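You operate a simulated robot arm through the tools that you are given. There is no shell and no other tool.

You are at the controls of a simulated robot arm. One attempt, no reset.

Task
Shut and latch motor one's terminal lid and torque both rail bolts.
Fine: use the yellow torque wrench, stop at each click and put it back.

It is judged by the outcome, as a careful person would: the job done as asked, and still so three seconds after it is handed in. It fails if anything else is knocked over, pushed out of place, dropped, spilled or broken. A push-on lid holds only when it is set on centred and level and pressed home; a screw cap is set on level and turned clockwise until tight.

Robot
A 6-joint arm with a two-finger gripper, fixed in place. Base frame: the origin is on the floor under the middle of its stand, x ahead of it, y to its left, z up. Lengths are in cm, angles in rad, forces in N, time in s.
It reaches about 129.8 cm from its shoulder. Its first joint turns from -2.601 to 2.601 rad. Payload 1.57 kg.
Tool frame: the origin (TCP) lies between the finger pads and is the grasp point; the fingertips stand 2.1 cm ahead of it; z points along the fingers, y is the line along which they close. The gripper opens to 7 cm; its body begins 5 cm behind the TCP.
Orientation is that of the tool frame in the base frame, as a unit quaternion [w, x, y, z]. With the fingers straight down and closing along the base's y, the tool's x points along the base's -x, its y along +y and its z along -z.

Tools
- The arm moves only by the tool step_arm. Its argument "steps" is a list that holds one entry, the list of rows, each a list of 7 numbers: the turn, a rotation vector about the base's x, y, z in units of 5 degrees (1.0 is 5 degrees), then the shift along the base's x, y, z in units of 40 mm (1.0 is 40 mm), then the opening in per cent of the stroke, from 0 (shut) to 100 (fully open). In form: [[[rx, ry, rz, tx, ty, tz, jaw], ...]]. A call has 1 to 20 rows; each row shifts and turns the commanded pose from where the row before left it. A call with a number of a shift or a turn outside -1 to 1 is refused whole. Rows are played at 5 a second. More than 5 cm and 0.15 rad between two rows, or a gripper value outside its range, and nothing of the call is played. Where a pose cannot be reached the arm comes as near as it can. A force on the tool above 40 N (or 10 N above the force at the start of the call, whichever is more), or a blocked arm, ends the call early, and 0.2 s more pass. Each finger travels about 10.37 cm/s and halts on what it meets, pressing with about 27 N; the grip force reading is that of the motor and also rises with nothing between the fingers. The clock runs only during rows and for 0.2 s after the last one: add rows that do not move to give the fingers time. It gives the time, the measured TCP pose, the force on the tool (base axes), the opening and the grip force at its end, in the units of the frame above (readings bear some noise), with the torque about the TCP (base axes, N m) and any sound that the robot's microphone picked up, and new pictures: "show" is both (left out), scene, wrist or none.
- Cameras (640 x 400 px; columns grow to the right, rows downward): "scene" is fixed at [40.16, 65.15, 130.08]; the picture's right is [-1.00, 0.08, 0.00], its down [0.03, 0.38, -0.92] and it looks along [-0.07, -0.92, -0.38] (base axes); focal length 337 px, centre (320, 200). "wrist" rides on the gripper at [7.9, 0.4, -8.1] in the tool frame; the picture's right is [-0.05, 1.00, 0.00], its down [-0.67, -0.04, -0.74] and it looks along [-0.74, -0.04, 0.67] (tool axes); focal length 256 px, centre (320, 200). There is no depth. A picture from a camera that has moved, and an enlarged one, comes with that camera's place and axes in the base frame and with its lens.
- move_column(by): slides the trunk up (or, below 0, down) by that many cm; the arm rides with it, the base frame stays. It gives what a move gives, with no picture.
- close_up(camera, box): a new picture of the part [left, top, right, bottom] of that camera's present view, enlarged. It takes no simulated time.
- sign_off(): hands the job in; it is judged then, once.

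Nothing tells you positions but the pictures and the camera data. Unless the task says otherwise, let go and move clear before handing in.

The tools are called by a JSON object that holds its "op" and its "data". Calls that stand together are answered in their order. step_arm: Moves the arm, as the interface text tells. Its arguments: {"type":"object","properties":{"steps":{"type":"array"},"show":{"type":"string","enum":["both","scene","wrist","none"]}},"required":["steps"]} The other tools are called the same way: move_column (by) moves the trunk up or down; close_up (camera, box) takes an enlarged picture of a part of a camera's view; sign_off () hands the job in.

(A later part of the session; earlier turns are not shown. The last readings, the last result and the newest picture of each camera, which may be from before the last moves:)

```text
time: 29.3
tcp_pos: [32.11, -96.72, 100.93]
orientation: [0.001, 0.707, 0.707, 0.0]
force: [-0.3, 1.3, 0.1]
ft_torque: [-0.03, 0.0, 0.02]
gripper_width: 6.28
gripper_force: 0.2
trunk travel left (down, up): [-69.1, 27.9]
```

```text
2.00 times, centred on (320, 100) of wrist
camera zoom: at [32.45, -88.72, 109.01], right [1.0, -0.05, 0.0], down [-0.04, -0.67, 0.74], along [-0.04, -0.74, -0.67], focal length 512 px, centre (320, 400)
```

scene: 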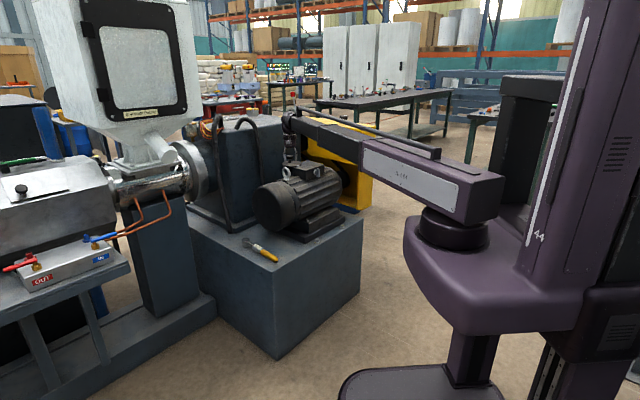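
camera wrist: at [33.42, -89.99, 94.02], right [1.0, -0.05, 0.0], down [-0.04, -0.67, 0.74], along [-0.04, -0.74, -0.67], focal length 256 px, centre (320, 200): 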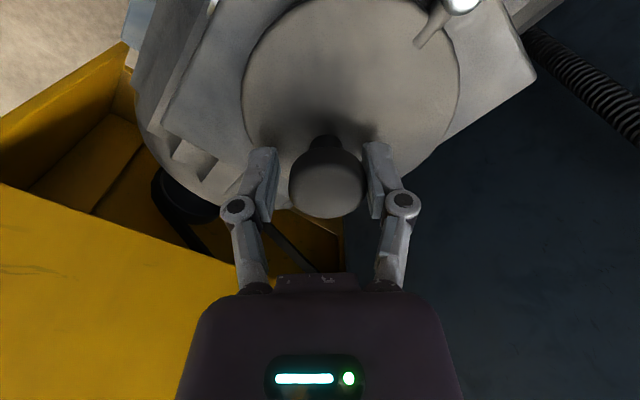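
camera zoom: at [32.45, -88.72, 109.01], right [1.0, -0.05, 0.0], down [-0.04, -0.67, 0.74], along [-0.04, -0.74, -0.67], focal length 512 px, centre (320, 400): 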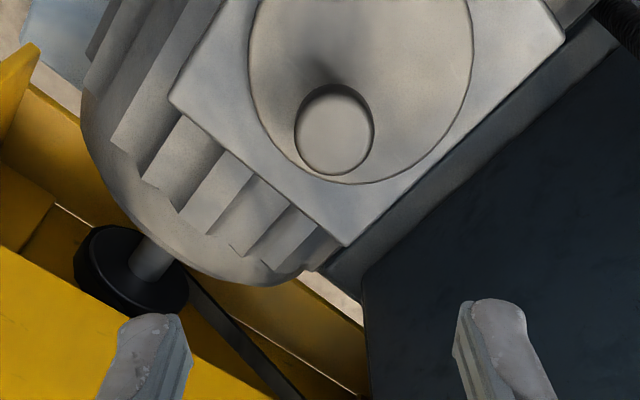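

The lid is shut and centred. Next is the wing latch on the box's robot-facing side; I'll retreat toward the robot side and turn the wrist to face it.

{"op": "step_arm", "data": {"steps": [[[0, 0, 1, -0.736, 0.803, 0, 90], [0, 0, 1, -0.736, 0.803, 0, 90], [0, 0, 1, -0.736, 0.803, 0, 90], [0, 0, 1, -0.736, 0.803, 0, 90], [0, 0, 1, -0.736, 0.803, 0, 90], [0, 0, 1, -0.736, 0.803, 0, 90], [0, 0, 1, -0.736, 0.803, 0, 90], [0, 0, 1, -0.736, 0.803, 0, 90], [0, 0, 1, -0.736, 0.803, 0, 90], [0, 0, 0, 0, 0, 0, 90]]]}}

{"op": "close_up", "data": {"camera": "wrist", "box": [240, 100, 400, 200]}}

```text
time: 31.5
tcp_pos: [5.78, -67.71, 100.96]
orientation: [0.001, 0.383, 0.924, 0.0]
force: [0.8, 0.0, 0.9]
ft_torque: [-0.01, 0.0, -0.01]
gripper_width: 6.29
gripper_force: 0.1
trunk travel left (down, up): [-69.1, 27.9]
camera wrist: at [0.34, -61.77, 109.02], right [0.74, 0.67, 0.0], down [0.45, -0.5, 0.74], along [0.5, -0.55, -0.67], focal length 256 px, centre (320, 200)
```

scene: 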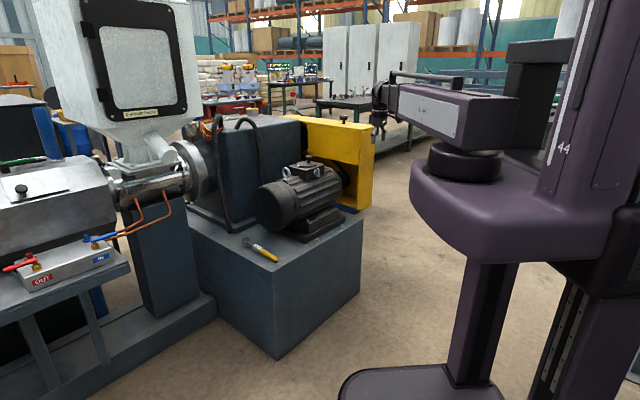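
wrist: 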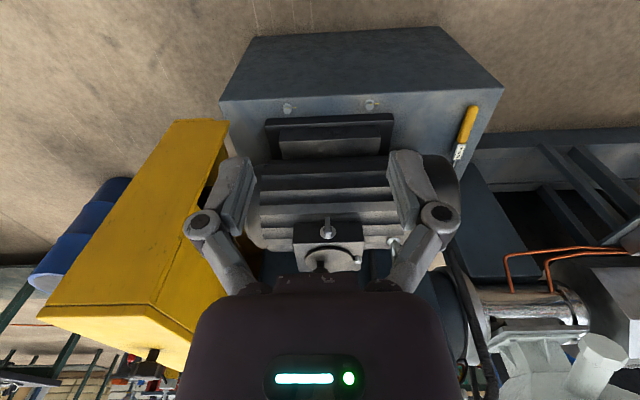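

```text
4.00 times, centred on (320, 150) of wrist
camera zoom: at [0.34, -61.77, 109.02], right [0.74, 0.67, 0.0], down [0.45, -0.5, 0.74], along [0.5, -0.55, -0.67], focal length 1024 px, centre (320, 400)
```

zoom: 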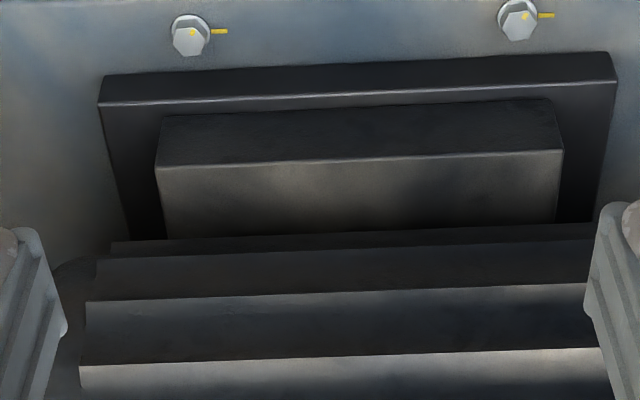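

Good overview: both bolts with yellow marks, and the lid shut. I'll look closer at bolts, latch and lid from here.

{"op": "close_up", "data": {"camera": "wrist", "box": [270, 90, 400, 120]}}

{"op": "close_up", "data": {"camera": "wrist", "box": [270, 205, 380, 275]}}

```text
4.92 times, centred on (335, 105) of wrist
camera zoom: at [0.34, -61.77, 109.02], right [0.74, 0.67, 0.0], down [0.45, -0.5, 0.74], along [0.5, -0.55, -0.67], focal length 1260 px, centre (246, 668)
```

zoom: 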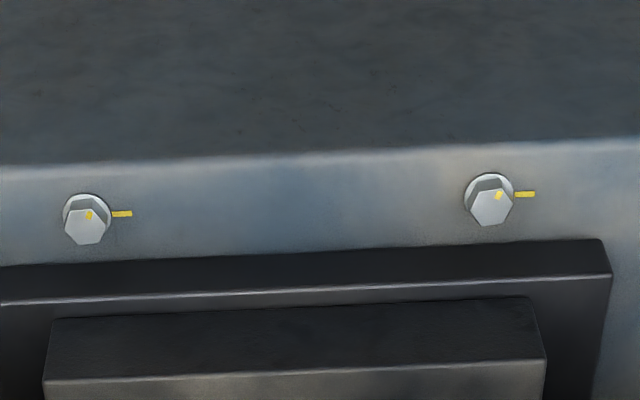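

```text
5.71 times, centred on (325, 240) of wrist
camera zoom: at [0.34, -61.77, 109.02], right [0.74, 0.67, 0.0], down [0.45, -0.5, 0.74], along [0.5, -0.55, -0.67], focal length 1463 px, centre (291, -29)
```

zoom: 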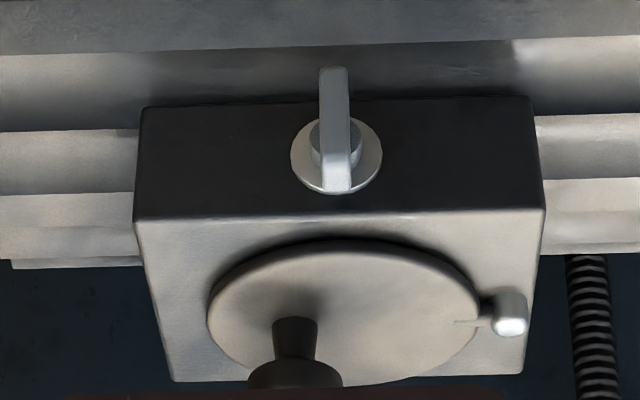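

The wing latch is vertical now; it needs about a quarter turn. I'll start tilting the tool toward horizontal in open space and check how the wrist responds.

{"op": "step_arm", "data": {"steps": [[[-0.708, -0.706, 0, 0.286, -0.287, 0.018, 90], [-0.708, -0.706, 0, 0.284, -0.285, 0.053, 90], [-0.708, -0.706, 0, 0.279, -0.28, 0.088, 90], [-0.708, -0.706, 0, 0.273, -0.274, 0.122, 90], [0, 0, 0, 0, 0, 0, 90]]], "show": "none"}}

```text
time: 32.7
tcp_pos: [10.11, -72.26, 102.04]
orientation: [0.161, 0.377, 0.91, -0.066]
force: [-0.1, -0.4, 1.2]
ft_torque: [-0.01, -0.01, 0.0]
gripper_width: 6.28
gripper_force: 0.0
trunk travel left (down, up): [-69.1, 27.9]
```

The tilt works as modelled. I continue tilting.

{"op": "step_arm", "data": {"steps": [[[-0.708, -0.706, 0, 0.265, -0.265, 0.155, 90], [-0.708, -0.706, 0, 0.254, -0.255, 0.188, 90], [-0.708, -0.706, 0, 0.242, -0.242, 0.218, 90], [-0.708, -0.706, 0, 0.227, -0.228, 0.248, 90], [-0.708, -0.706, 0, 0.211, -0.212, 0.274, 90], [-0.708, -0.706, 0, 0.193, -0.194, 0.299, 90], [-0.708, -0.706, 0, 0.175, -0.175, 0.322, 90], [0, 0, 0, 0, 0, 0, 90]]], "show": "scene"}}

```text
time: 34.5
tcp_pos: [16.46, -78.73, 108.89]
orientation: [0.427, 0.339, 0.82, -0.176]
force: [-0.3, 0.3, -0.2]
ft_torque: [-0.01, -0.02, 0.03]
gripper_width: 6.3
gripper_force: 0.0
trunk travel left (down, up): [-69.1, 27.9]
```

scene: 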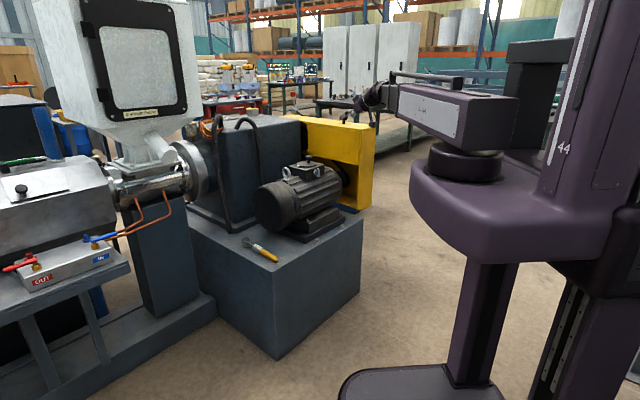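

Exactly as predicted. I finish the tilt to horizontal.

{"op": "step_arm", "data": {"steps": [[[-0.708, -0.706, 0, 0.154, -0.154, 0.342, 90], [-0.708, -0.706, 0, 0.132, -0.133, 0.36, 90], [-0.708, -0.706, 0, 0.11, -0.11, 0.375, 90], [-0.708, -0.706, 0, 0.086, -0.086, 0.387, 90], [-0.708, -0.706, 0, 0.062, -0.062, 0.396, 90], [-0.708, -0.706, 0, 0.037, -0.038, 0.402, 90], [-0.708, -0.706, 0, 0.013, -0.013, 0.405, 90], [0, 0, 0, 0, 0, 0, 90]]]}}

```text
time: 36.3
tcp_pos: [18.69, -81.04, 119.56]
orientation: [0.653, 0.27, 0.653, -0.271]
force: [0.8, 0.1, -0.2]
ft_torque: [0.04, 0.01, 0.0]
gripper_width: 6.3
gripper_force: 0.0
trunk travel left (down, up): [-69.1, 27.9]
camera wrist: at [13.25, -74.98, 111.59], right [0.71, 0.7, 0.05], down [-0.55, 0.5, 0.67], along [0.44, -0.5, 0.74], focal length 256 px, centre (320, 200)
```

scene: 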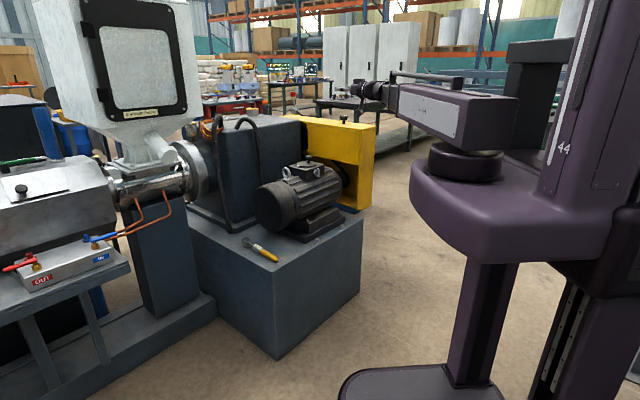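
wrist: 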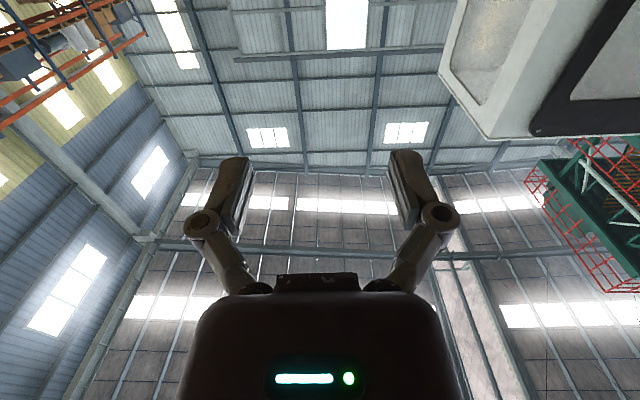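

The tool is now horizontal, facing the latch direction, at z≈119.6. I'll lower the trunk to the latch height (about 79.7) in two stages while still 12 cm away from the latch.

{"op": "move_column", "data": {"by": -30}}

{"op": "step_arm", "data": {"steps": [[[0, 0, 0, 0, 0, 0, 90]]]}}

```text
time: 39.3
tcp_pos: [18.85, -81.0, 89.47]
orientation: [0.653, 0.271, 0.653, -0.271]
force: [0.2, 1.2, -0.6]
ft_torque: [0.0, 0.01, -0.02]
gripper_width: 6.29
gripper_force: 0.0
trunk travel left (down, up): [-39.1, 57.9]
```

```text
time: 39.7
tcp_pos: [18.83, -80.92, 89.48]
orientation: [0.653, 0.27, 0.654, -0.271]
force: [0.5, -0.4, 0.5]
ft_torque: [-0.02, 0.01, 0.01]
gripper_width: 6.3
gripper_force: 0.0
trunk travel left (down, up): [-39.1, 57.9]
camera wrist: at [13.26, -74.97, 81.58], right [0.71, 0.71, 0.05], down [-0.55, 0.5, 0.67], along [0.44, -0.5, 0.74], focal length 256 px, centre (320, 200)
```

scene: 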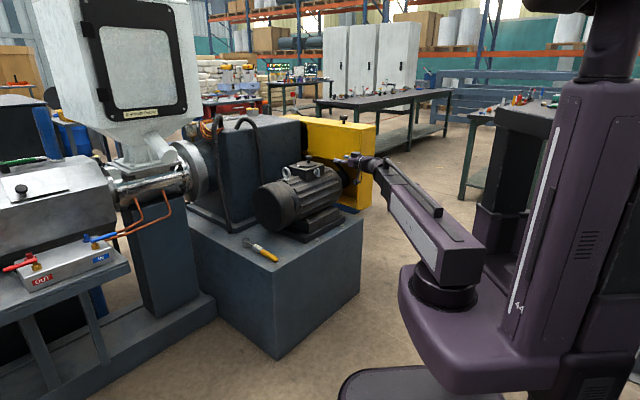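
wrist: 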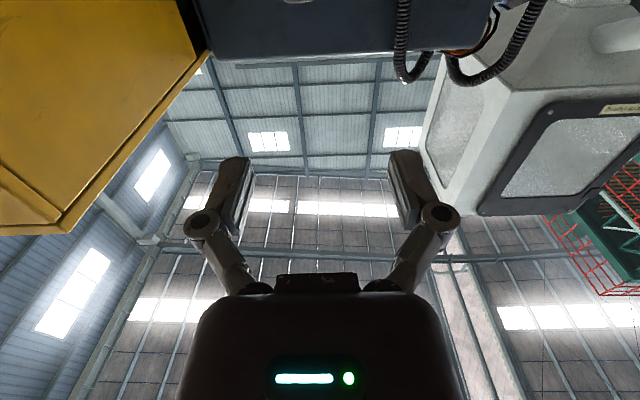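

Still clear. I'll lower to latch height and look in both cameras.

{"op": "move_column", "data": {"by": -9.8}}

{"op": "close_up", "data": {"camera": "scene", "box": [270, 130, 390, 210]}}

{"op": "close_up", "data": {"camera": "wrist", "box": [160, 0, 480, 200]}}

```text
time: 41.0
tcp_pos: [18.81, -80.92, 79.75]
orientation: [0.653, 0.271, 0.653, -0.271]
force: [0.4, 0.1, -0.5]
ft_torque: [0.04, -0.02, 0.0]
gripper_width: 6.3
gripper_force: 0.0
trunk travel left (down, up): [-29.3, 67.7]
```

```text
5.00 times, centred on (330, 170) of scene
camera zoom: at [40.16, 65.15, 130.08], right [-1.0, 0.08, 0.0], down [0.03, 0.38, -0.92], along [-0.07, -0.92, -0.38], focal length 1684 px, centre (270, 350)
```

zoom: 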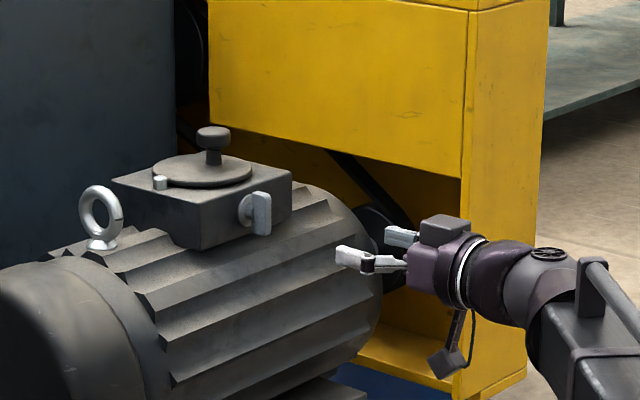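

```text
2.00 times, centred on (320, 100) of wrist
camera zoom: at [13.26, -74.97, 71.78], right [0.71, 0.71, 0.05], down [-0.55, 0.5, 0.67], along [0.44, -0.5, 0.74], focal length 512 px, centre (320, 400)
```

zoom: 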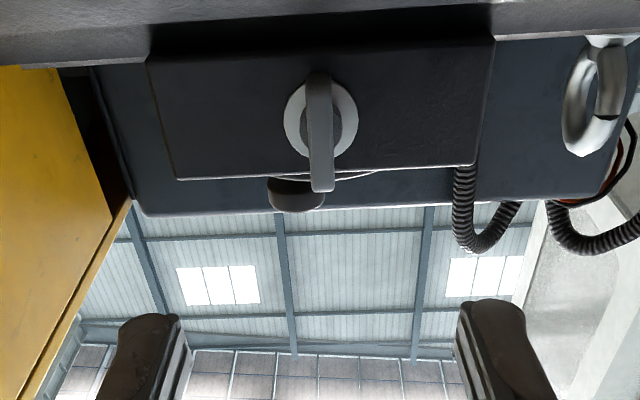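

The wing latch is lined up well with the tool (axis ≈ z 79.95, centred between the fingers). I'll advance to just short of it.

{"op": "step_arm", "data": {"steps": [[[0, 0, 0, 0.371, -0.372, 0, 90], [0, 0, 0, 0.371, -0.372, 0, 90], [0, 0, 0, 0.371, -0.372, 0, 90], [0, 0, 0, 0.371, -0.372, 0, 90], [0, 0, 0, 0, 0, 0, 90]]], "show": "none"}}

{"op": "close_up", "data": {"camera": "scene", "box": [280, 140, 370, 200]}}

{"op": "close_up", "data": {"camera": "wrist", "box": [160, 40, 480, 240]}}

```text
time: 42.2
tcp_pos: [24.7, -87.09, 79.7]
orientation: [0.653, 0.27, 0.653, -0.272]
force: [-0.1, 0.0, -0.2]
ft_torque: [0.01, 0.01, 0.0]
gripper_width: 6.3
gripper_force: 0.0
trunk travel left (down, up): [-29.3, 67.7]
```

```text
6.67 times, centred on (325, 170) of scene
camera zoom: at [40.16, 65.15, 130.08], right [-1.0, 0.08, 0.0], down [0.03, 0.38, -0.92], along [-0.07, -0.92, -0.38], focal length 2245 px, centre (287, 400)
```

zoom: 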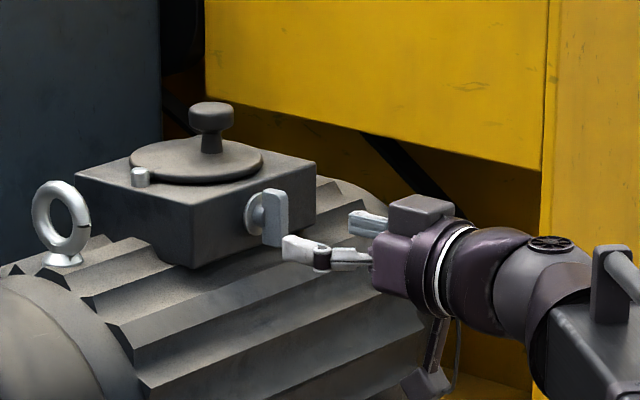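

```text
2.00 times, centred on (320, 140) of wrist
camera zoom: at [19.08, -80.97, 71.78], right [0.71, 0.7, 0.05], down [-0.55, 0.5, 0.67], along [0.44, -0.5, 0.74], focal length 512 px, centre (320, 320)
```

zoom: 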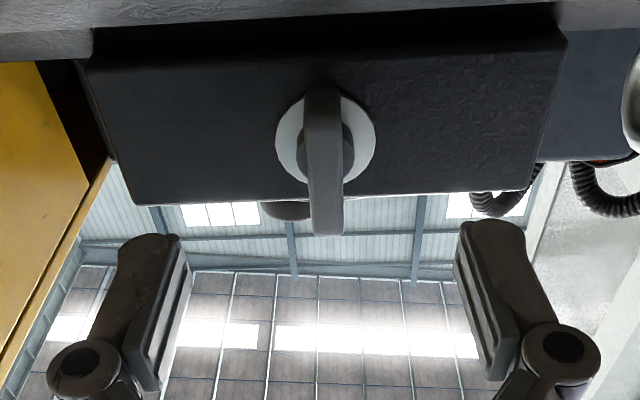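

Aligned well. I'll advance the last 3.9 cm so the fingertips straddle the wing without touching the boss, and look before closing.

{"op": "step_arm", "data": {"steps": [[[0, 0, 0, 0.23, -0.23, 0, 90], [0, 0, 0, 0.23, -0.23, 0, 90], [0, 0, 0, 0.228, -0.23, 0, 90], [0, 0, 0, 0, 0, 0, 90]]], "show": "none"}}

{"op": "close_up", "data": {"camera": "scene", "box": [280, 140, 370, 200]}}

{"op": "close_up", "data": {"camera": "wrist", "box": [160, 40, 480, 240]}}

```text
time: 43.2
tcp_pos: [27.38, -89.87, 79.81]
orientation: [0.653, 0.27, 0.653, -0.271]
force: [-0.7, 0.9, 0.6]
ft_torque: [-0.02, 0.0, 0.0]
gripper_width: 6.3
gripper_force: 0.0
trunk travel left (down, up): [-29.3, 67.7]
```

```text
6.67 times, centred on (325, 170) of scene
camera zoom: at [40.16, 65.15, 130.08], right [-1.0, 0.08, 0.0], down [0.03, 0.38, -0.92], along [-0.07, -0.92, -0.38], focal length 2245 px, centre (287, 400)
```

zoom: 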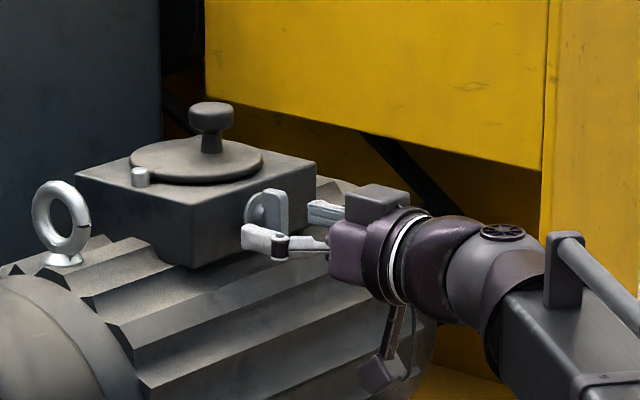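

```text
2.00 times, centred on (320, 140) of wrist
camera zoom: at [21.82, -83.71, 71.78], right [0.71, 0.7, 0.05], down [-0.55, 0.5, 0.67], along [0.44, -0.5, 0.74], focal length 512 px, centre (320, 320)
```

zoom: 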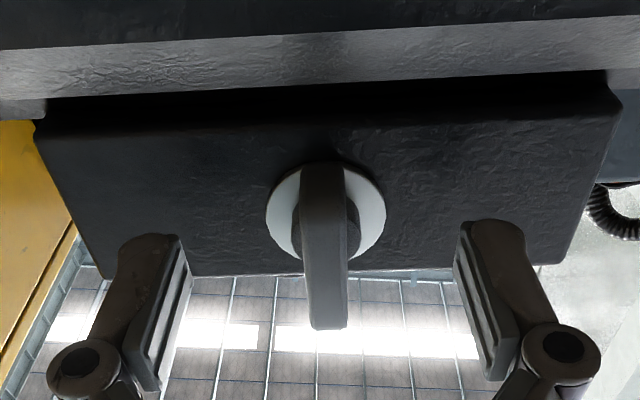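

The fingers straddle the wing cleanly. I'll close on it and then test turning.

{"op": "step_arm", "data": {"steps": [[[0, 0, 0, 0, 0, 0, 50], [0, 0, 0, 0, 0, 0, 20], [0, 0, 0, 0, 0, 0, 10], [0, 0, 0, 0, 0, 0, 10], [0, 0, 0, 0, 0, 0, 10]]], "show": "none"}}

{"op": "close_up", "data": {"camera": "wrist", "box": [160, 40, 480, 240]}}

```text
time: 44.4
tcp_pos: [27.34, -89.73, 79.82]
orientation: [0.653, 0.27, 0.653, -0.271]
force: [-3.4, 21.4, -7.9]
ft_torque: [-0.28, -0.32, 0.24]
gripper_width: 1.0
gripper_force: 32.5
trunk travel left (down, up): [-29.3, 67.7]
```

```text
2.00 times, centred on (320, 140) of wrist
camera zoom: at [21.82, -83.56, 71.83], right [0.71, 0.71, 0.05], down [-0.55, 0.5, 0.67], along [0.44, -0.5, 0.74], focal length 512 px, centre (320, 320)
```

zoom: 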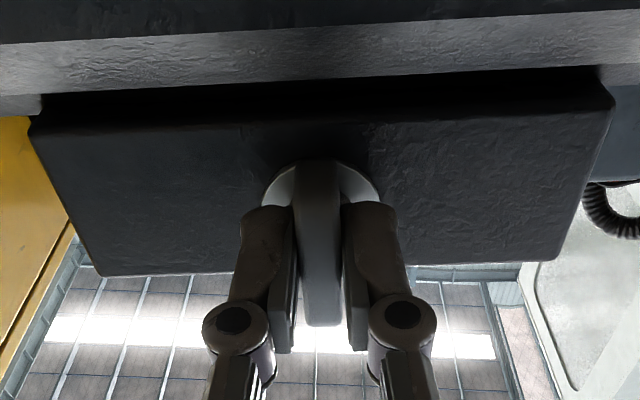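

The grip closed on the 1 cm-thick wing, but there's a 20 N side force, so I'm slightly misaligned. I'll open a bit, back off half a centimetre, shift slightly, and re-grip.

{"op": "step_arm", "data": {"steps": [[[0, 0, 0, 0, 0, 0, 30], [0, 0, 0, 0, 0, 0, 30], [0, 0, 0, -0.065, 0.111, 0, 30], [0, 0, 0, 0, 0, 0, 30]]], "show": "none"}}

{"op": "move_column", "data": {"by": 0.15}}

{"op": "close_up", "data": {"camera": "wrist", "box": [220, 80, 420, 205]}}

```text
time: 45.4
tcp_pos: [27.16, -89.33, 79.72]
orientation: [0.653, 0.271, 0.653, -0.272]
force: [-0.6, -0.5, -0.2]
ft_torque: [0.0, 0.0, 0.0]
gripper_width: 2.09
gripper_force: 0.1
trunk travel left (down, up): [-29.3, 67.7]
```

```text
time: 45.9
tcp_pos: [27.1, -89.19, 79.84]
orientation: [0.653, 0.272, 0.653, -0.272]
force: [0.5, 0.3, 0.3]
ft_torque: [0.0, 0.0, -0.01]
gripper_width: 2.11
gripper_force: 0.0
trunk travel left (down, up): [-29.4, 67.6]
```

```text
3.20 times, centred on (320, 142) of wrist
camera zoom: at [21.6, -83.23, 71.93], right [0.71, 0.71, 0.05], down [-0.55, 0.5, 0.67], along [0.44, -0.5, 0.74], focal length 819 px, centre (320, 384)
```

zoom: 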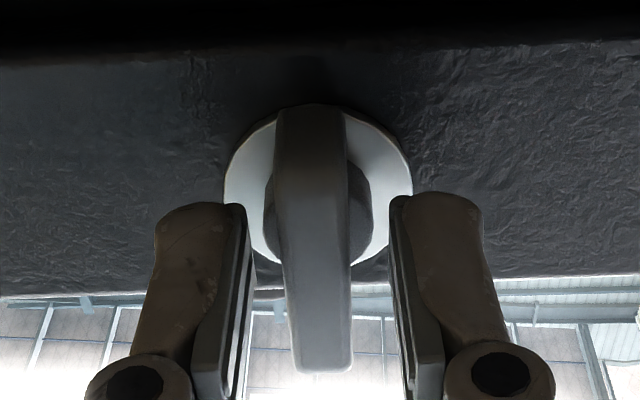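

Now well centred. Closing again.

{"op": "step_arm", "data": {"steps": [[[0, 0, 0, 0, 0, 0, 18], [0, 0, 0, 0, 0, 0, 13], [0, 0, 0, 0, 0, 0, 13], [0, 0, 0, 0, 0, 0, 13]]], "show": "none"}}

{"op": "close_up", "data": {"camera": "wrist", "box": [220, 80, 420, 205]}}

```text
time: 46.9
tcp_pos: [27.15, -89.41, 79.86]
orientation: [0.653, 0.27, 0.653, -0.271]
force: [-1.6, -1.9, 1.5]
ft_torque: [0.04, 0.0, -0.04]
gripper_width: 1.04
gripper_force: 1.1
trunk travel left (down, up): [-29.4, 67.6]
```

```text
3.20 times, centred on (320, 142) of wrist
camera zoom: at [21.58, -83.25, 71.93], right [0.71, 0.7, 0.05], down [-0.55, 0.5, 0.67], along [0.44, -0.5, 0.74], focal length 819 px, centre (320, 384)
```

zoom: 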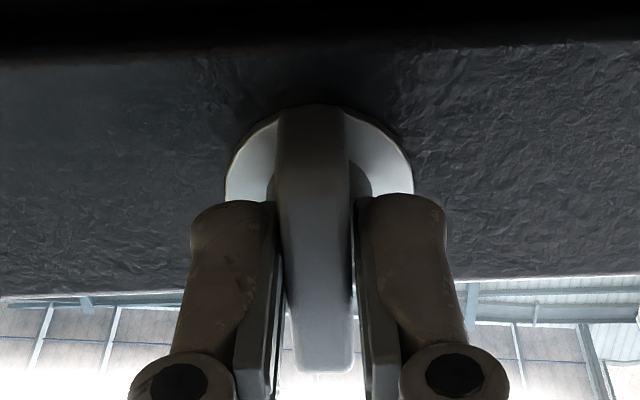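

A light hold on the wing. I'll try turning clockwise (as seen facing the box) by 15° and watch the torque.

{"op": "step_arm", "data": {"steps": [[[0.706, -0.708, 0, 0, 0, 0, 13], [0.706, -0.708, 0, 0, 0, 0, 13], [0.706, -0.708, 0, 0, 0, 0, 13], [0, 0, 0, 0, 0, 0, 13]]], "show": "none"}}

{"op": "close_up", "data": {"camera": "wrist", "box": [160, 40, 480, 240]}}

{"op": "close_up", "data": {"camera": "scene", "box": [280, 140, 370, 200]}}

```text
time: 47.9
tcp_pos: [27.22, -89.29, 79.78]
orientation: [0.683, 0.353, 0.612, -0.183]
force: [-2.0, -0.6, 0.0]
ft_torque: [-0.02, 0.01, -0.05]
gripper_width: 1.05
gripper_force: 1.0
trunk travel left (down, up): [-29.4, 67.6]
```

```text
2.00 times, centred on (320, 140) of wrist
camera zoom: at [23.11, -81.82, 72.31], right [0.67, 0.67, 0.31], down [-0.67, 0.38, 0.63], along [0.31, -0.64, 0.71], focal length 512 px, centre (320, 320)
```

zoom: 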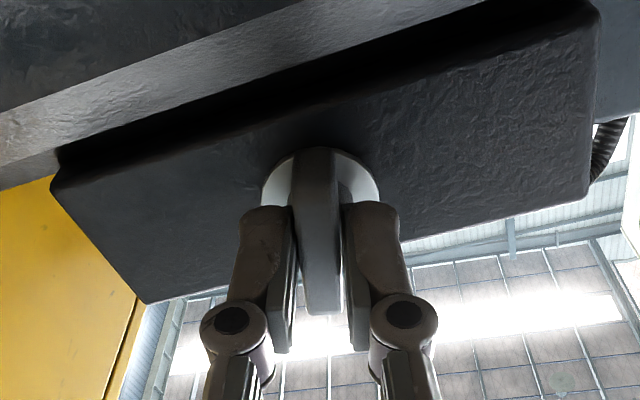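

```text
6.67 times, centred on (325, 170) of scene
camera zoom: at [40.16, 65.15, 130.08], right [-1.0, 0.08, 0.0], down [0.03, 0.38, -0.92], along [-0.07, -0.92, -0.38], focal length 2245 px, centre (287, 400)
```

zoom: 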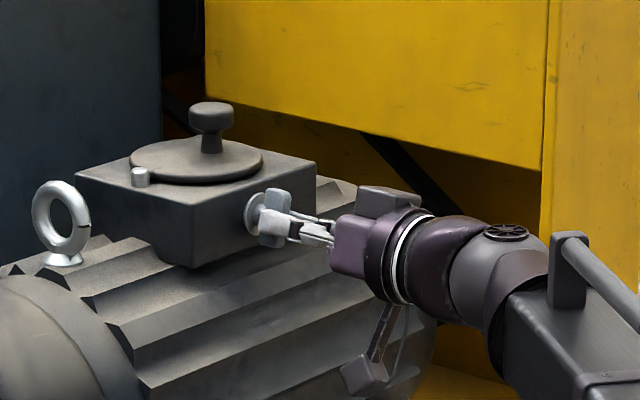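

The wing turns freely clockwise with the tool. I'll continue turning.

{"op": "step_arm", "data": {"steps": [[[0.706, -0.708, 0, 0, 0, 0, 13], [0.706, -0.708, 0, 0, 0, 0, 13], [0.706, -0.708, 0, 0, 0, 0, 13], [0.706, -0.708, 0, 0, 0, 0, 13], [0.706, -0.708, 0, 0, 0, 0, 13], [0.706, -0.708, 0, 0, 0, 0, 13], [0.706, -0.708, 0, 0, 0, 0, 13], [0.706, -0.708, 0, 0, 0, 0, 13], [0.706, -0.708, 0, 0, 0, 0, 13], [0, 0, 0, 0, 0, 0, 13]]], "show": "none"}}

{"op": "close_up", "data": {"camera": "wrist", "box": [160, 40, 480, 240]}}

{"op": "close_up", "data": {"camera": "scene", "box": [280, 140, 370, 200]}}

```text
time: 50.1
tcp_pos: [27.19, -89.41, 79.79]
orientation: [0.701, 0.561, 0.43, 0.091]
force: [2.0, 2.0, 4.8]
ft_torque: [-0.09, 0.02, 0.17]
gripper_width: 1.3
gripper_force: 2.7
trunk travel left (down, up): [-29.4, 67.6]
```

```text
2.00 times, centred on (320, 140) of wrist
camera zoom: at [26.32, -78.51, 76.3], right [0.32, 0.32, 0.89], down [-0.95, 0.11, 0.3], along [0.0, -0.94, 0.34], focal length 512 px, centre (320, 320)
```

zoom: 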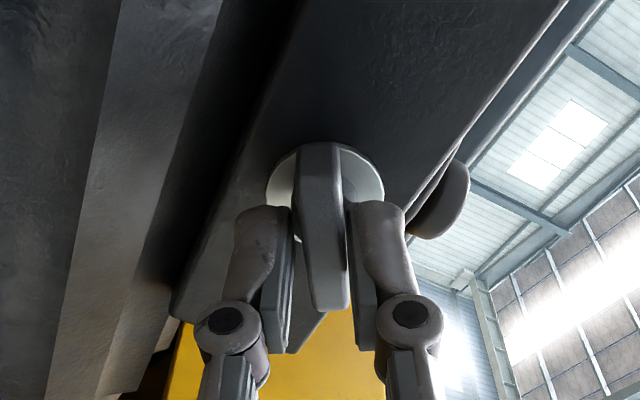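

```text
6.67 times, centred on (325, 170) of scene
camera zoom: at [40.16, 65.15, 130.08], right [-1.0, 0.08, 0.0], down [0.03, 0.38, -0.92], along [-0.07, -0.92, -0.38], focal length 2245 px, centre (287, 400)
```

zoom: 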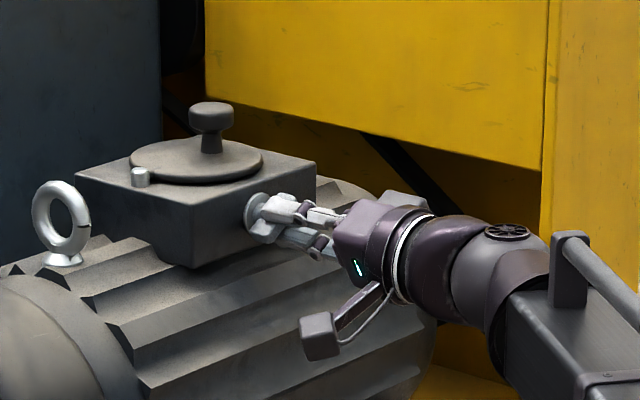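

The wing now lags a little and resistance is rising. I'll grip a bit firmer and continue in small steps.

{"op": "step_arm", "data": {"steps": [[[0, 0, 0, 0, 0, 0, 8], [0, 0, 0, 0, 0, 0, 8], [0.706, -0.708, 0, 0, 0, 0, 8], [0, 0, 0, 0, 0, 0, 8]]], "show": "none"}}

{"op": "close_up", "data": {"camera": "wrist", "box": [160, 40, 480, 240]}}

```text
time: 51.1
tcp_pos: [27.1, -89.23, 79.99]
orientation: [0.697, 0.58, 0.405, 0.122]
force: [2.1, -1.1, 9.1]
ft_torque: [-0.11, -0.09, 0.03]
gripper_width: 1.15
gripper_force: 5.0
trunk travel left (down, up): [-29.4, 67.6]
```

```text
2.00 times, centred on (320, 140) of wrist
camera zoom: at [26.52, -78.29, 76.96], right [0.27, 0.26, 0.93], down [-0.96, 0.09, 0.25], along [-0.02, -0.96, 0.28], focal length 512 px, centre (320, 320)
```

zoom: 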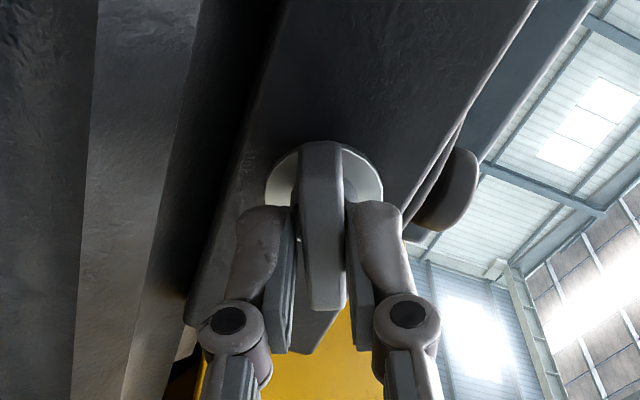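

The wing is following again (about 65°). I continue toward a full quarter turn.

{"op": "step_arm", "data": {"steps": [[[0.706, -0.708, 0, 0, 0, 0, 8], [0.706, -0.708, 0, 0, 0, 0, 8], [0, 0, 0, 0, 0, 0, 8]]], "show": "none"}}

{"op": "close_up", "data": {"camera": "wrist", "box": [160, 40, 480, 240]}}

```text
time: 51.9
tcp_pos: [27.2, -89.2, 79.88]
orientation: [0.683, 0.613, 0.354, 0.181]
force: [3.8, -0.1, 8.0]
ft_torque: [-0.12, -0.12, -0.04]
gripper_width: 1.2
gripper_force: 5.3
trunk travel left (down, up): [-29.4, 67.6]
```

```text
2.00 times, centred on (320, 140) of wrist
camera zoom: at [26.81, -77.97, 78.28], right [0.15, 0.15, 0.98], down [-0.99, 0.07, 0.14], along [-0.04, -0.99, 0.16], focal length 512 px, centre (320, 320)
```

zoom: 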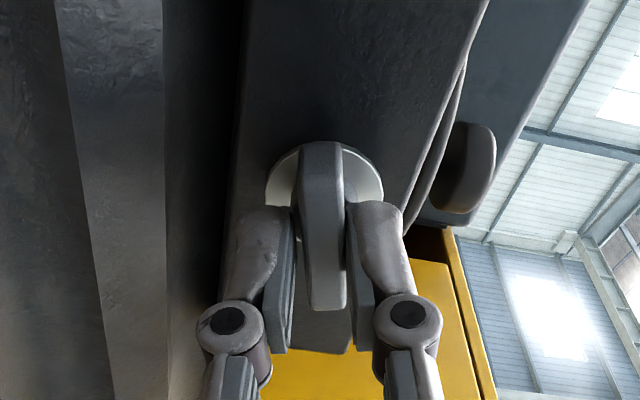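

About 75° now. Continuing to 90° and feeling for the stop.

{"op": "step_arm", "data": {"steps": [[[0.706, -0.708, 0, 0, 0, 0, 8], [0.706, -0.708, 0, 0, 0, 0, 8], [0.706, -0.708, 0, 0, 0, 0, 8], [0, 0, 0, 0, 0, 0, 8]]], "show": "none"}}

{"op": "close_up", "data": {"camera": "wrist", "box": [160, 40, 480, 240]}}

{"op": "close_up", "data": {"camera": "scene", "box": [280, 140, 370, 200]}}

```text
time: 52.9
tcp_pos: [27.15, -89.26, 79.99]
orientation: [0.654, 0.653, 0.269, 0.27]
force: [3.2, 1.5, 9.4]
ft_torque: [-0.11, -0.11, 0.09]
gripper_width: 1.2
gripper_force: 5.4
trunk travel left (down, up): [-29.4, 67.6]
```

```text
2.00 times, centred on (320, 140) of wrist
camera zoom: at [26.88, -77.87, 80.38], right [-0.04, -0.04, 1.0], down [-1.0, 0.06, -0.04], along [-0.06, -1.0, -0.04], focal length 512 px, centre (320, 320)
```

zoom: 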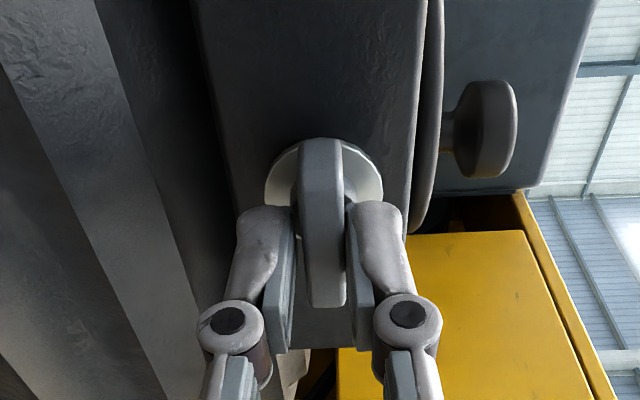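

```text
6.67 times, centred on (325, 170) of scene
camera zoom: at [40.16, 65.15, 130.08], right [-1.0, 0.08, 0.0], down [0.03, 0.38, -0.92], along [-0.07, -0.92, -0.38], focal length 2245 px, centre (287, 400)
```

zoom: 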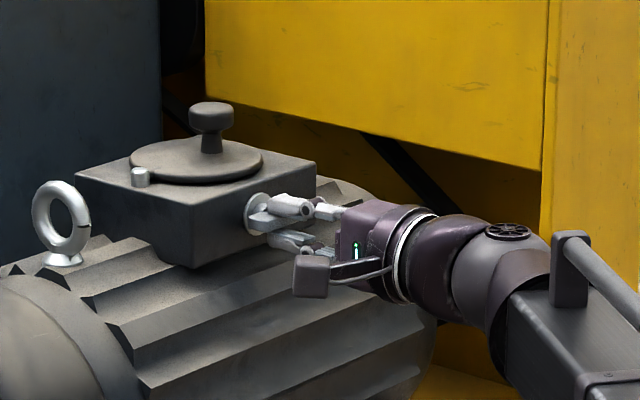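

The wing is now horizontal (90°). I'll push a little further to see whether there's a stop there.

{"op": "step_arm", "data": {"steps": [[[0.706, -0.708, 0, 0, 0, 0, 8], [0.706, -0.708, 0, 0, 0, 0, 8], [0, 0, 0, 0, 0, 0, 8]]], "show": "none"}}

{"op": "close_up", "data": {"camera": "wrist", "box": [160, 40, 480, 240]}}

```text
time: 53.7
tcp_pos: [27.07, -89.14, 80.03]
orientation: [0.628, 0.674, 0.213, 0.326]
force: [5.3, 1.9, 13.7]
ft_torque: [-0.28, -0.06, 0.16]
gripper_width: 1.41
gripper_force: 6.4
trunk travel left (down, up): [-29.4, 67.6]
```

```text
2.00 times, centred on (320, 140) of wrist
camera zoom: at [26.77, -77.94, 81.77], right [-0.16, -0.16, 0.97], down [-0.99, 0.07, -0.15], along [-0.04, -0.99, -0.17], focal length 512 px, centre (320, 320)
```

zoom: 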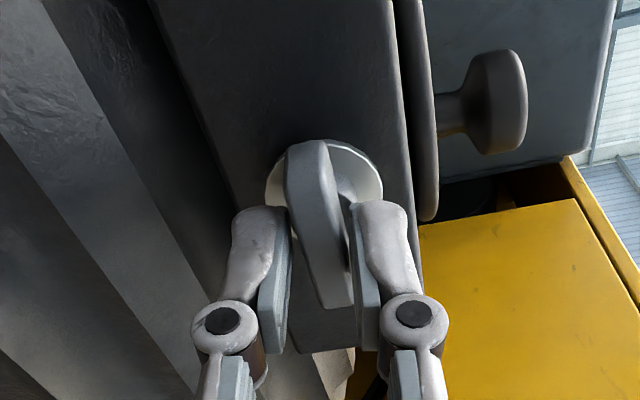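

The wing stays horizontal at its stop while the tool overturned — the latch is fully turned. I'll turn the tool back 10°, open the fingers and back away.

{"op": "step_arm", "data": {"steps": [[[-0.706, 0.708, 0, 0, 0, 0, 13], [-0.706, 0.708, 0, 0, 0, 0, 20], [0, 0, 0, 0, 0, 0, 50], [0, 0, 0, 0, 0, 0, 70], [0, 0, 0, 0, 0, 0, 70], [0, 0, 0, -0.23, 0.23, 0, 70], [0, 0, 0, -0.23, 0.23, 0, 70], [0, 0, 0, -0.35, 0.35, 0, 70], [0, 0, 0, -0.35, 0.35, 0, 70], [0, 0, 0, -0.5, 0.5, 0, 70], [0, 0, 0, 0, 0, 0, 70]]], "show": "wrist"}}

{"op": "close_up", "data": {"camera": "scene", "box": [270, 140, 360, 200]}}

```text
time: 56.1
tcp_pos: [20.42, -82.57, 79.94]
orientation: [0.655, 0.652, 0.27, 0.269]
force: [0.8, 0.2, -0.5]
ft_torque: [0.05, -0.02, 0.02]
gripper_width: 4.88
gripper_force: 0.1
trunk travel left (down, up): [-29.4, 67.6]
camera wrist: at [20.23, -71.19, 80.3], right [-0.04, -0.03, 1.0], down [-1.0, 0.06, -0.04], along [-0.06, -1.0, -0.04], focal length 256 px, centre (320, 200)
```

wrist: 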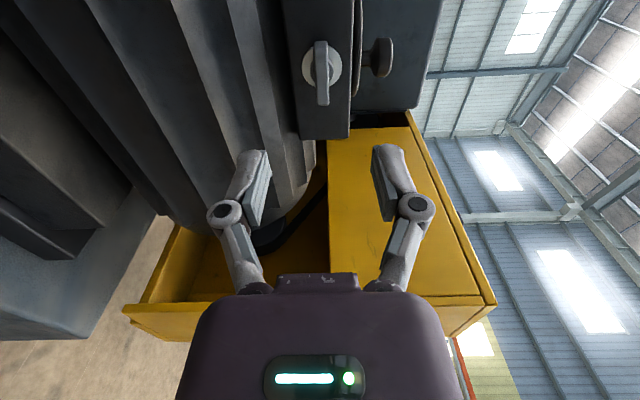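

```text
6.67 times, centred on (315, 170) of scene
camera zoom: at [40.16, 65.15, 130.08], right [-1.0, 0.08, 0.0], down [0.03, 0.38, -0.92], along [-0.07, -0.92, -0.38], focal length 2245 px, centre (353, 400)
```

zoom: 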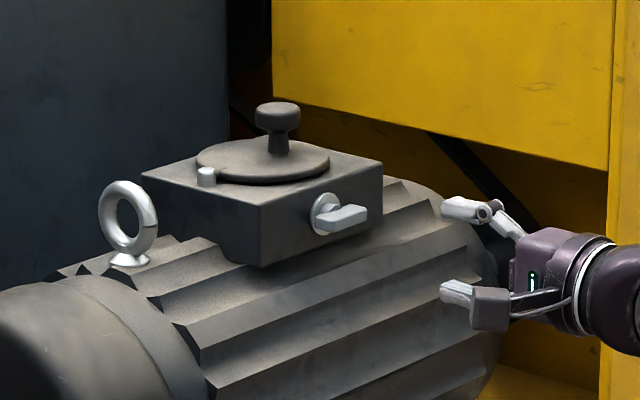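

Lid shut and latch horizontal. Now for the wrench: I'll raise the trunk, then reverse the wrist roll and tilt back to pointing down.

{"op": "move_column", "data": {"by": 20}}

{"op": "step_arm", "data": {"steps": [[[-0.706, 0.708, 0, -0.1, 0.1, 0, 70], [-0.706, 0.708, 0, -0.1, 0.1, 0, 70], [-0.706, 0.708, 0, -0.1, 0.1, 0, 70], [-0.706, 0.708, 0, -0.1, 0.1, 0, 70], [-0.706, 0.708, 0, 0, 0, 0, 70], [-0.706, 0.708, 0, 0, 0, 0, 70], [-0.706, 0.708, 0, 0, 0, 0, 70], [-0.706, 0.708, 0, 0, 0, 0, 70], [-0.706, 0.708, 0, 0, 0, 0, 70], [-0.706, 0.708, 0, 0, 0, 0, 70], [-0.706, 0.708, 0, 0, 0, 0, 70], [-0.706, 0.708, 0, 0, 0, 0, 70], [-0.706, 0.708, 0, 0, 0, 0, 70], [-0.706, 0.708, 0, 0, 0, 0, 70], [-0.706, 0.708, 0, 0, 0, 0, 70], [-0.706, 0.708, 0, 0, 0, 0, 70], [-0.706, 0.708, 0, 0, 0, 0, 70], [-0.706, 0.708, 0, 0, 0, 0, 70]]], "show": "none"}}

```text
time: 58.3
tcp_pos: [20.56, -82.61, 99.92]
orientation: [0.654, 0.653, 0.27, 0.27]
force: [0.4, -0.2, -0.5]
ft_torque: [0.02, 0.0, 0.02]
gripper_width: 4.93
gripper_force: 0.1
trunk travel left (down, up): [-49.4, 47.6]
```

```text
time: 62.1
tcp_pos: [18.81, -80.98, 99.93]
orientation: [0.653, 0.269, 0.654, -0.271]
force: [0.5, -0.9, -0.3]
ft_torque: [-0.02, 0.02, -0.01]
gripper_width: 4.91
gripper_force: 0.2
trunk travel left (down, up): [-49.4, 47.6]
```

Now tilting the tool back down.

{"op": "step_arm", "data": {"steps": [[[0.708, 0.706, 0, -0.013, 0.013, -0.405, 70], [0.708, 0.706, 0, -0.037, 0.038, -0.402, 70], [0.708, 0.706, 0, -0.062, 0.062, -0.396, 70], [0.708, 0.706, 0, -0.086, 0.086, -0.387, 70], [0.708, 0.706, 0, -0.11, 0.11, -0.375, 70], [0.708, 0.706, 0, -0.132, 0.133, -0.36, 70], [0.708, 0.706, 0, -0.154, 0.154, -0.342, 70], [0.708, 0.706, 0, -0.175, 0.175, -0.322, 70], [0.708, 0.706, 0, -0.193, 0.194, -0.299, 70], [0.708, 0.706, 0, -0.211, 0.212, -0.274, 70], [0.708, 0.706, 0, -0.227, 0.228, -0.248, 70], [0.708, 0.706, 0, -0.242, 0.242, -0.218, 70], [0.708, 0.706, 0, -0.254, 0.255, -0.188, 70], [0.708, 0.706, 0, -0.265, 0.265, -0.155, 70], [0.708, 0.706, 0, -0.273, 0.274, -0.122, 70], [0.708, 0.706, 0, -0.279, 0.28, -0.088, 70], [0.708, 0.706, 0, -0.284, 0.285, -0.053, 70], [0.708, 0.706, 0, -0.286, 0.287, -0.018, 70], [0, 0, 0, 0, 0, 0, 70]]], "show": "none"}}

```text
time: 66.1
tcp_pos: [5.63, -67.9, 81.22]
orientation: [0.0, 0.382, 0.924, 0.001]
force: [0.6, 0.3, 0.3]
ft_torque: [-0.02, -0.01, -0.04]
gripper_width: 4.89
gripper_force: 0.0
trunk travel left (down, up): [-49.4, 47.6]
```

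Tool is pointing down again. I'll swing over toward the wrench and look at it from above.

{"op": "step_arm", "data": {"steps": [[[0, 0, 0, 0.8, 0.18, 0, 70], [0, 0, 0, 0.8, 0.18, 0, 70], [0, 0, 0, 0.8, 0.18, 0, 70], [0, 0, 0, 0.8, 0.18, 0, 70], [0, 0, 0, 0.8, 0.18, 0, 70], [0, 0, 0, 0.8, 0.18, 0, 70], [0, 0, 0, 0.8, 0.18, 0, 70], [0, 0, 0, 0.8, 0.18, 0, 70], [0, 0, 0, 0.8, 0.18, 0, 70], [0, 0, 0, 0.8, 0.18, 0, 70], [0, 0, 0, 0.8, 0.18, 0, 70], [0, 0, 0, 0.8, 0.18, 0, 70], [0, 0, 0, 0.8, 0.18, 0, 70], [0, 0, 0, 0.7, 0.14, 0, 70], [0, 0, 0, 0, 0, 0, 70]]]}}

{"op": "close_up", "data": {"camera": "wrist", "box": [220, 0, 420, 125]}}

```text
time: 69.3
tcp_pos: [50.14, -58.01, 81.25]
orientation: [0.0, 0.383, 0.924, 0.002]
force: [0.4, 0.2, -0.1]
ft_torque: [0.03, 0.05, 0.01]
gripper_width: 4.88
gripper_force: 0.1
trunk travel left (down, up): [-49.4, 47.6]
camera wrist: at [44.79, -52.01, 89.37], right [0.74, 0.67, 0.0], down [0.44, -0.5, 0.74], along [0.5, -0.55, -0.67], focal length 256 px, centre (320, 200)
```

scene: 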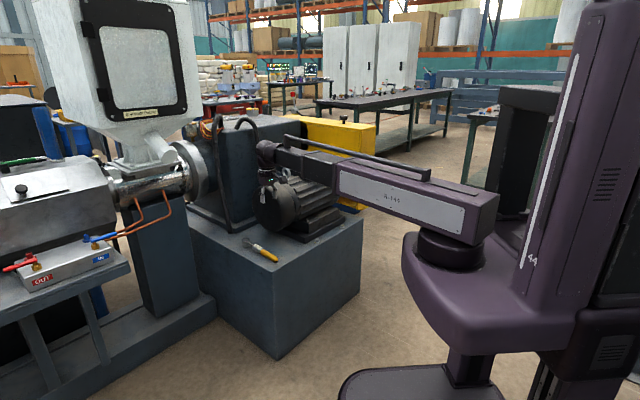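
wrist: 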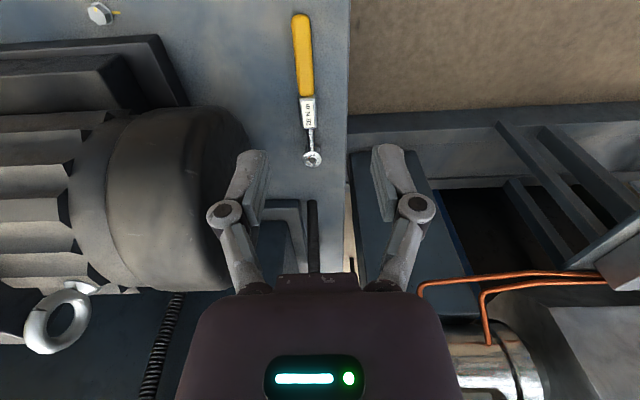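

```text
3.20 times, centred on (320, 62) of wrist
camera zoom: at [44.79, -52.01, 89.37], right [0.74, 0.67, 0.0], down [0.44, -0.5, 0.74], along [0.5, -0.55, -0.67], focal length 819 px, centre (320, 640)
```

zoom: 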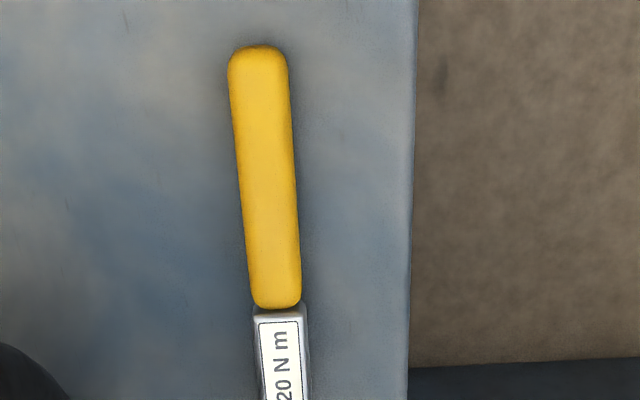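

The wrench lies straight along one direction (handle toward the plinth's near edge, head toward the machine). I'll check clearance to the motor's fan cover and the wrench's head in detail.

{"op": "close_up", "data": {"camera": "wrist", "box": [60, 90, 380, 290]}}

{"op": "close_up", "data": {"camera": "wrist", "box": [270, 80, 370, 180]}}

{"op": "close_up", "data": {"camera": "scene", "box": [225, 140, 345, 270]}}

```text
2.00 times, centred on (220, 190) of wrist
camera zoom: at [44.79, -52.01, 89.37], right [0.74, 0.67, 0.0], down [0.44, -0.5, 0.74], along [0.5, -0.55, -0.67], focal length 512 px, centre (520, 220)
```

zoom: 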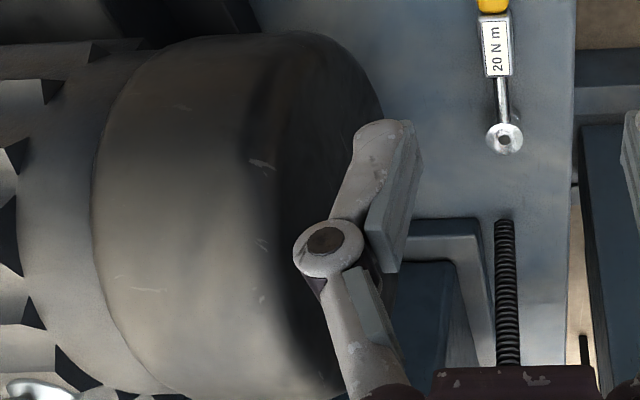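

```text
4.00 times, centred on (320, 130) of wrist
camera zoom: at [44.79, -52.01, 89.37], right [0.74, 0.67, 0.0], down [0.44, -0.5, 0.74], along [0.5, -0.55, -0.67], focal length 1024 px, centre (320, 480)
```

zoom: 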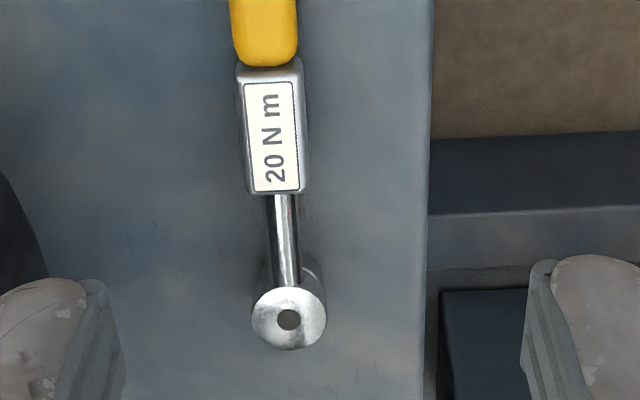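

```text
3.08 times, centred on (285, 205) of scene
camera zoom: at [40.16, 65.15, 130.08], right [-1.0, 0.08, 0.0], down [0.03, 0.38, -0.92], along [-0.07, -0.92, -0.38], focal length 1036 px, centre (428, 185)
```

zoom: 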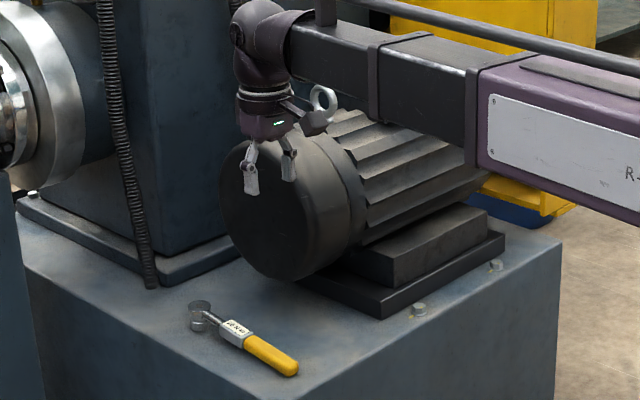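

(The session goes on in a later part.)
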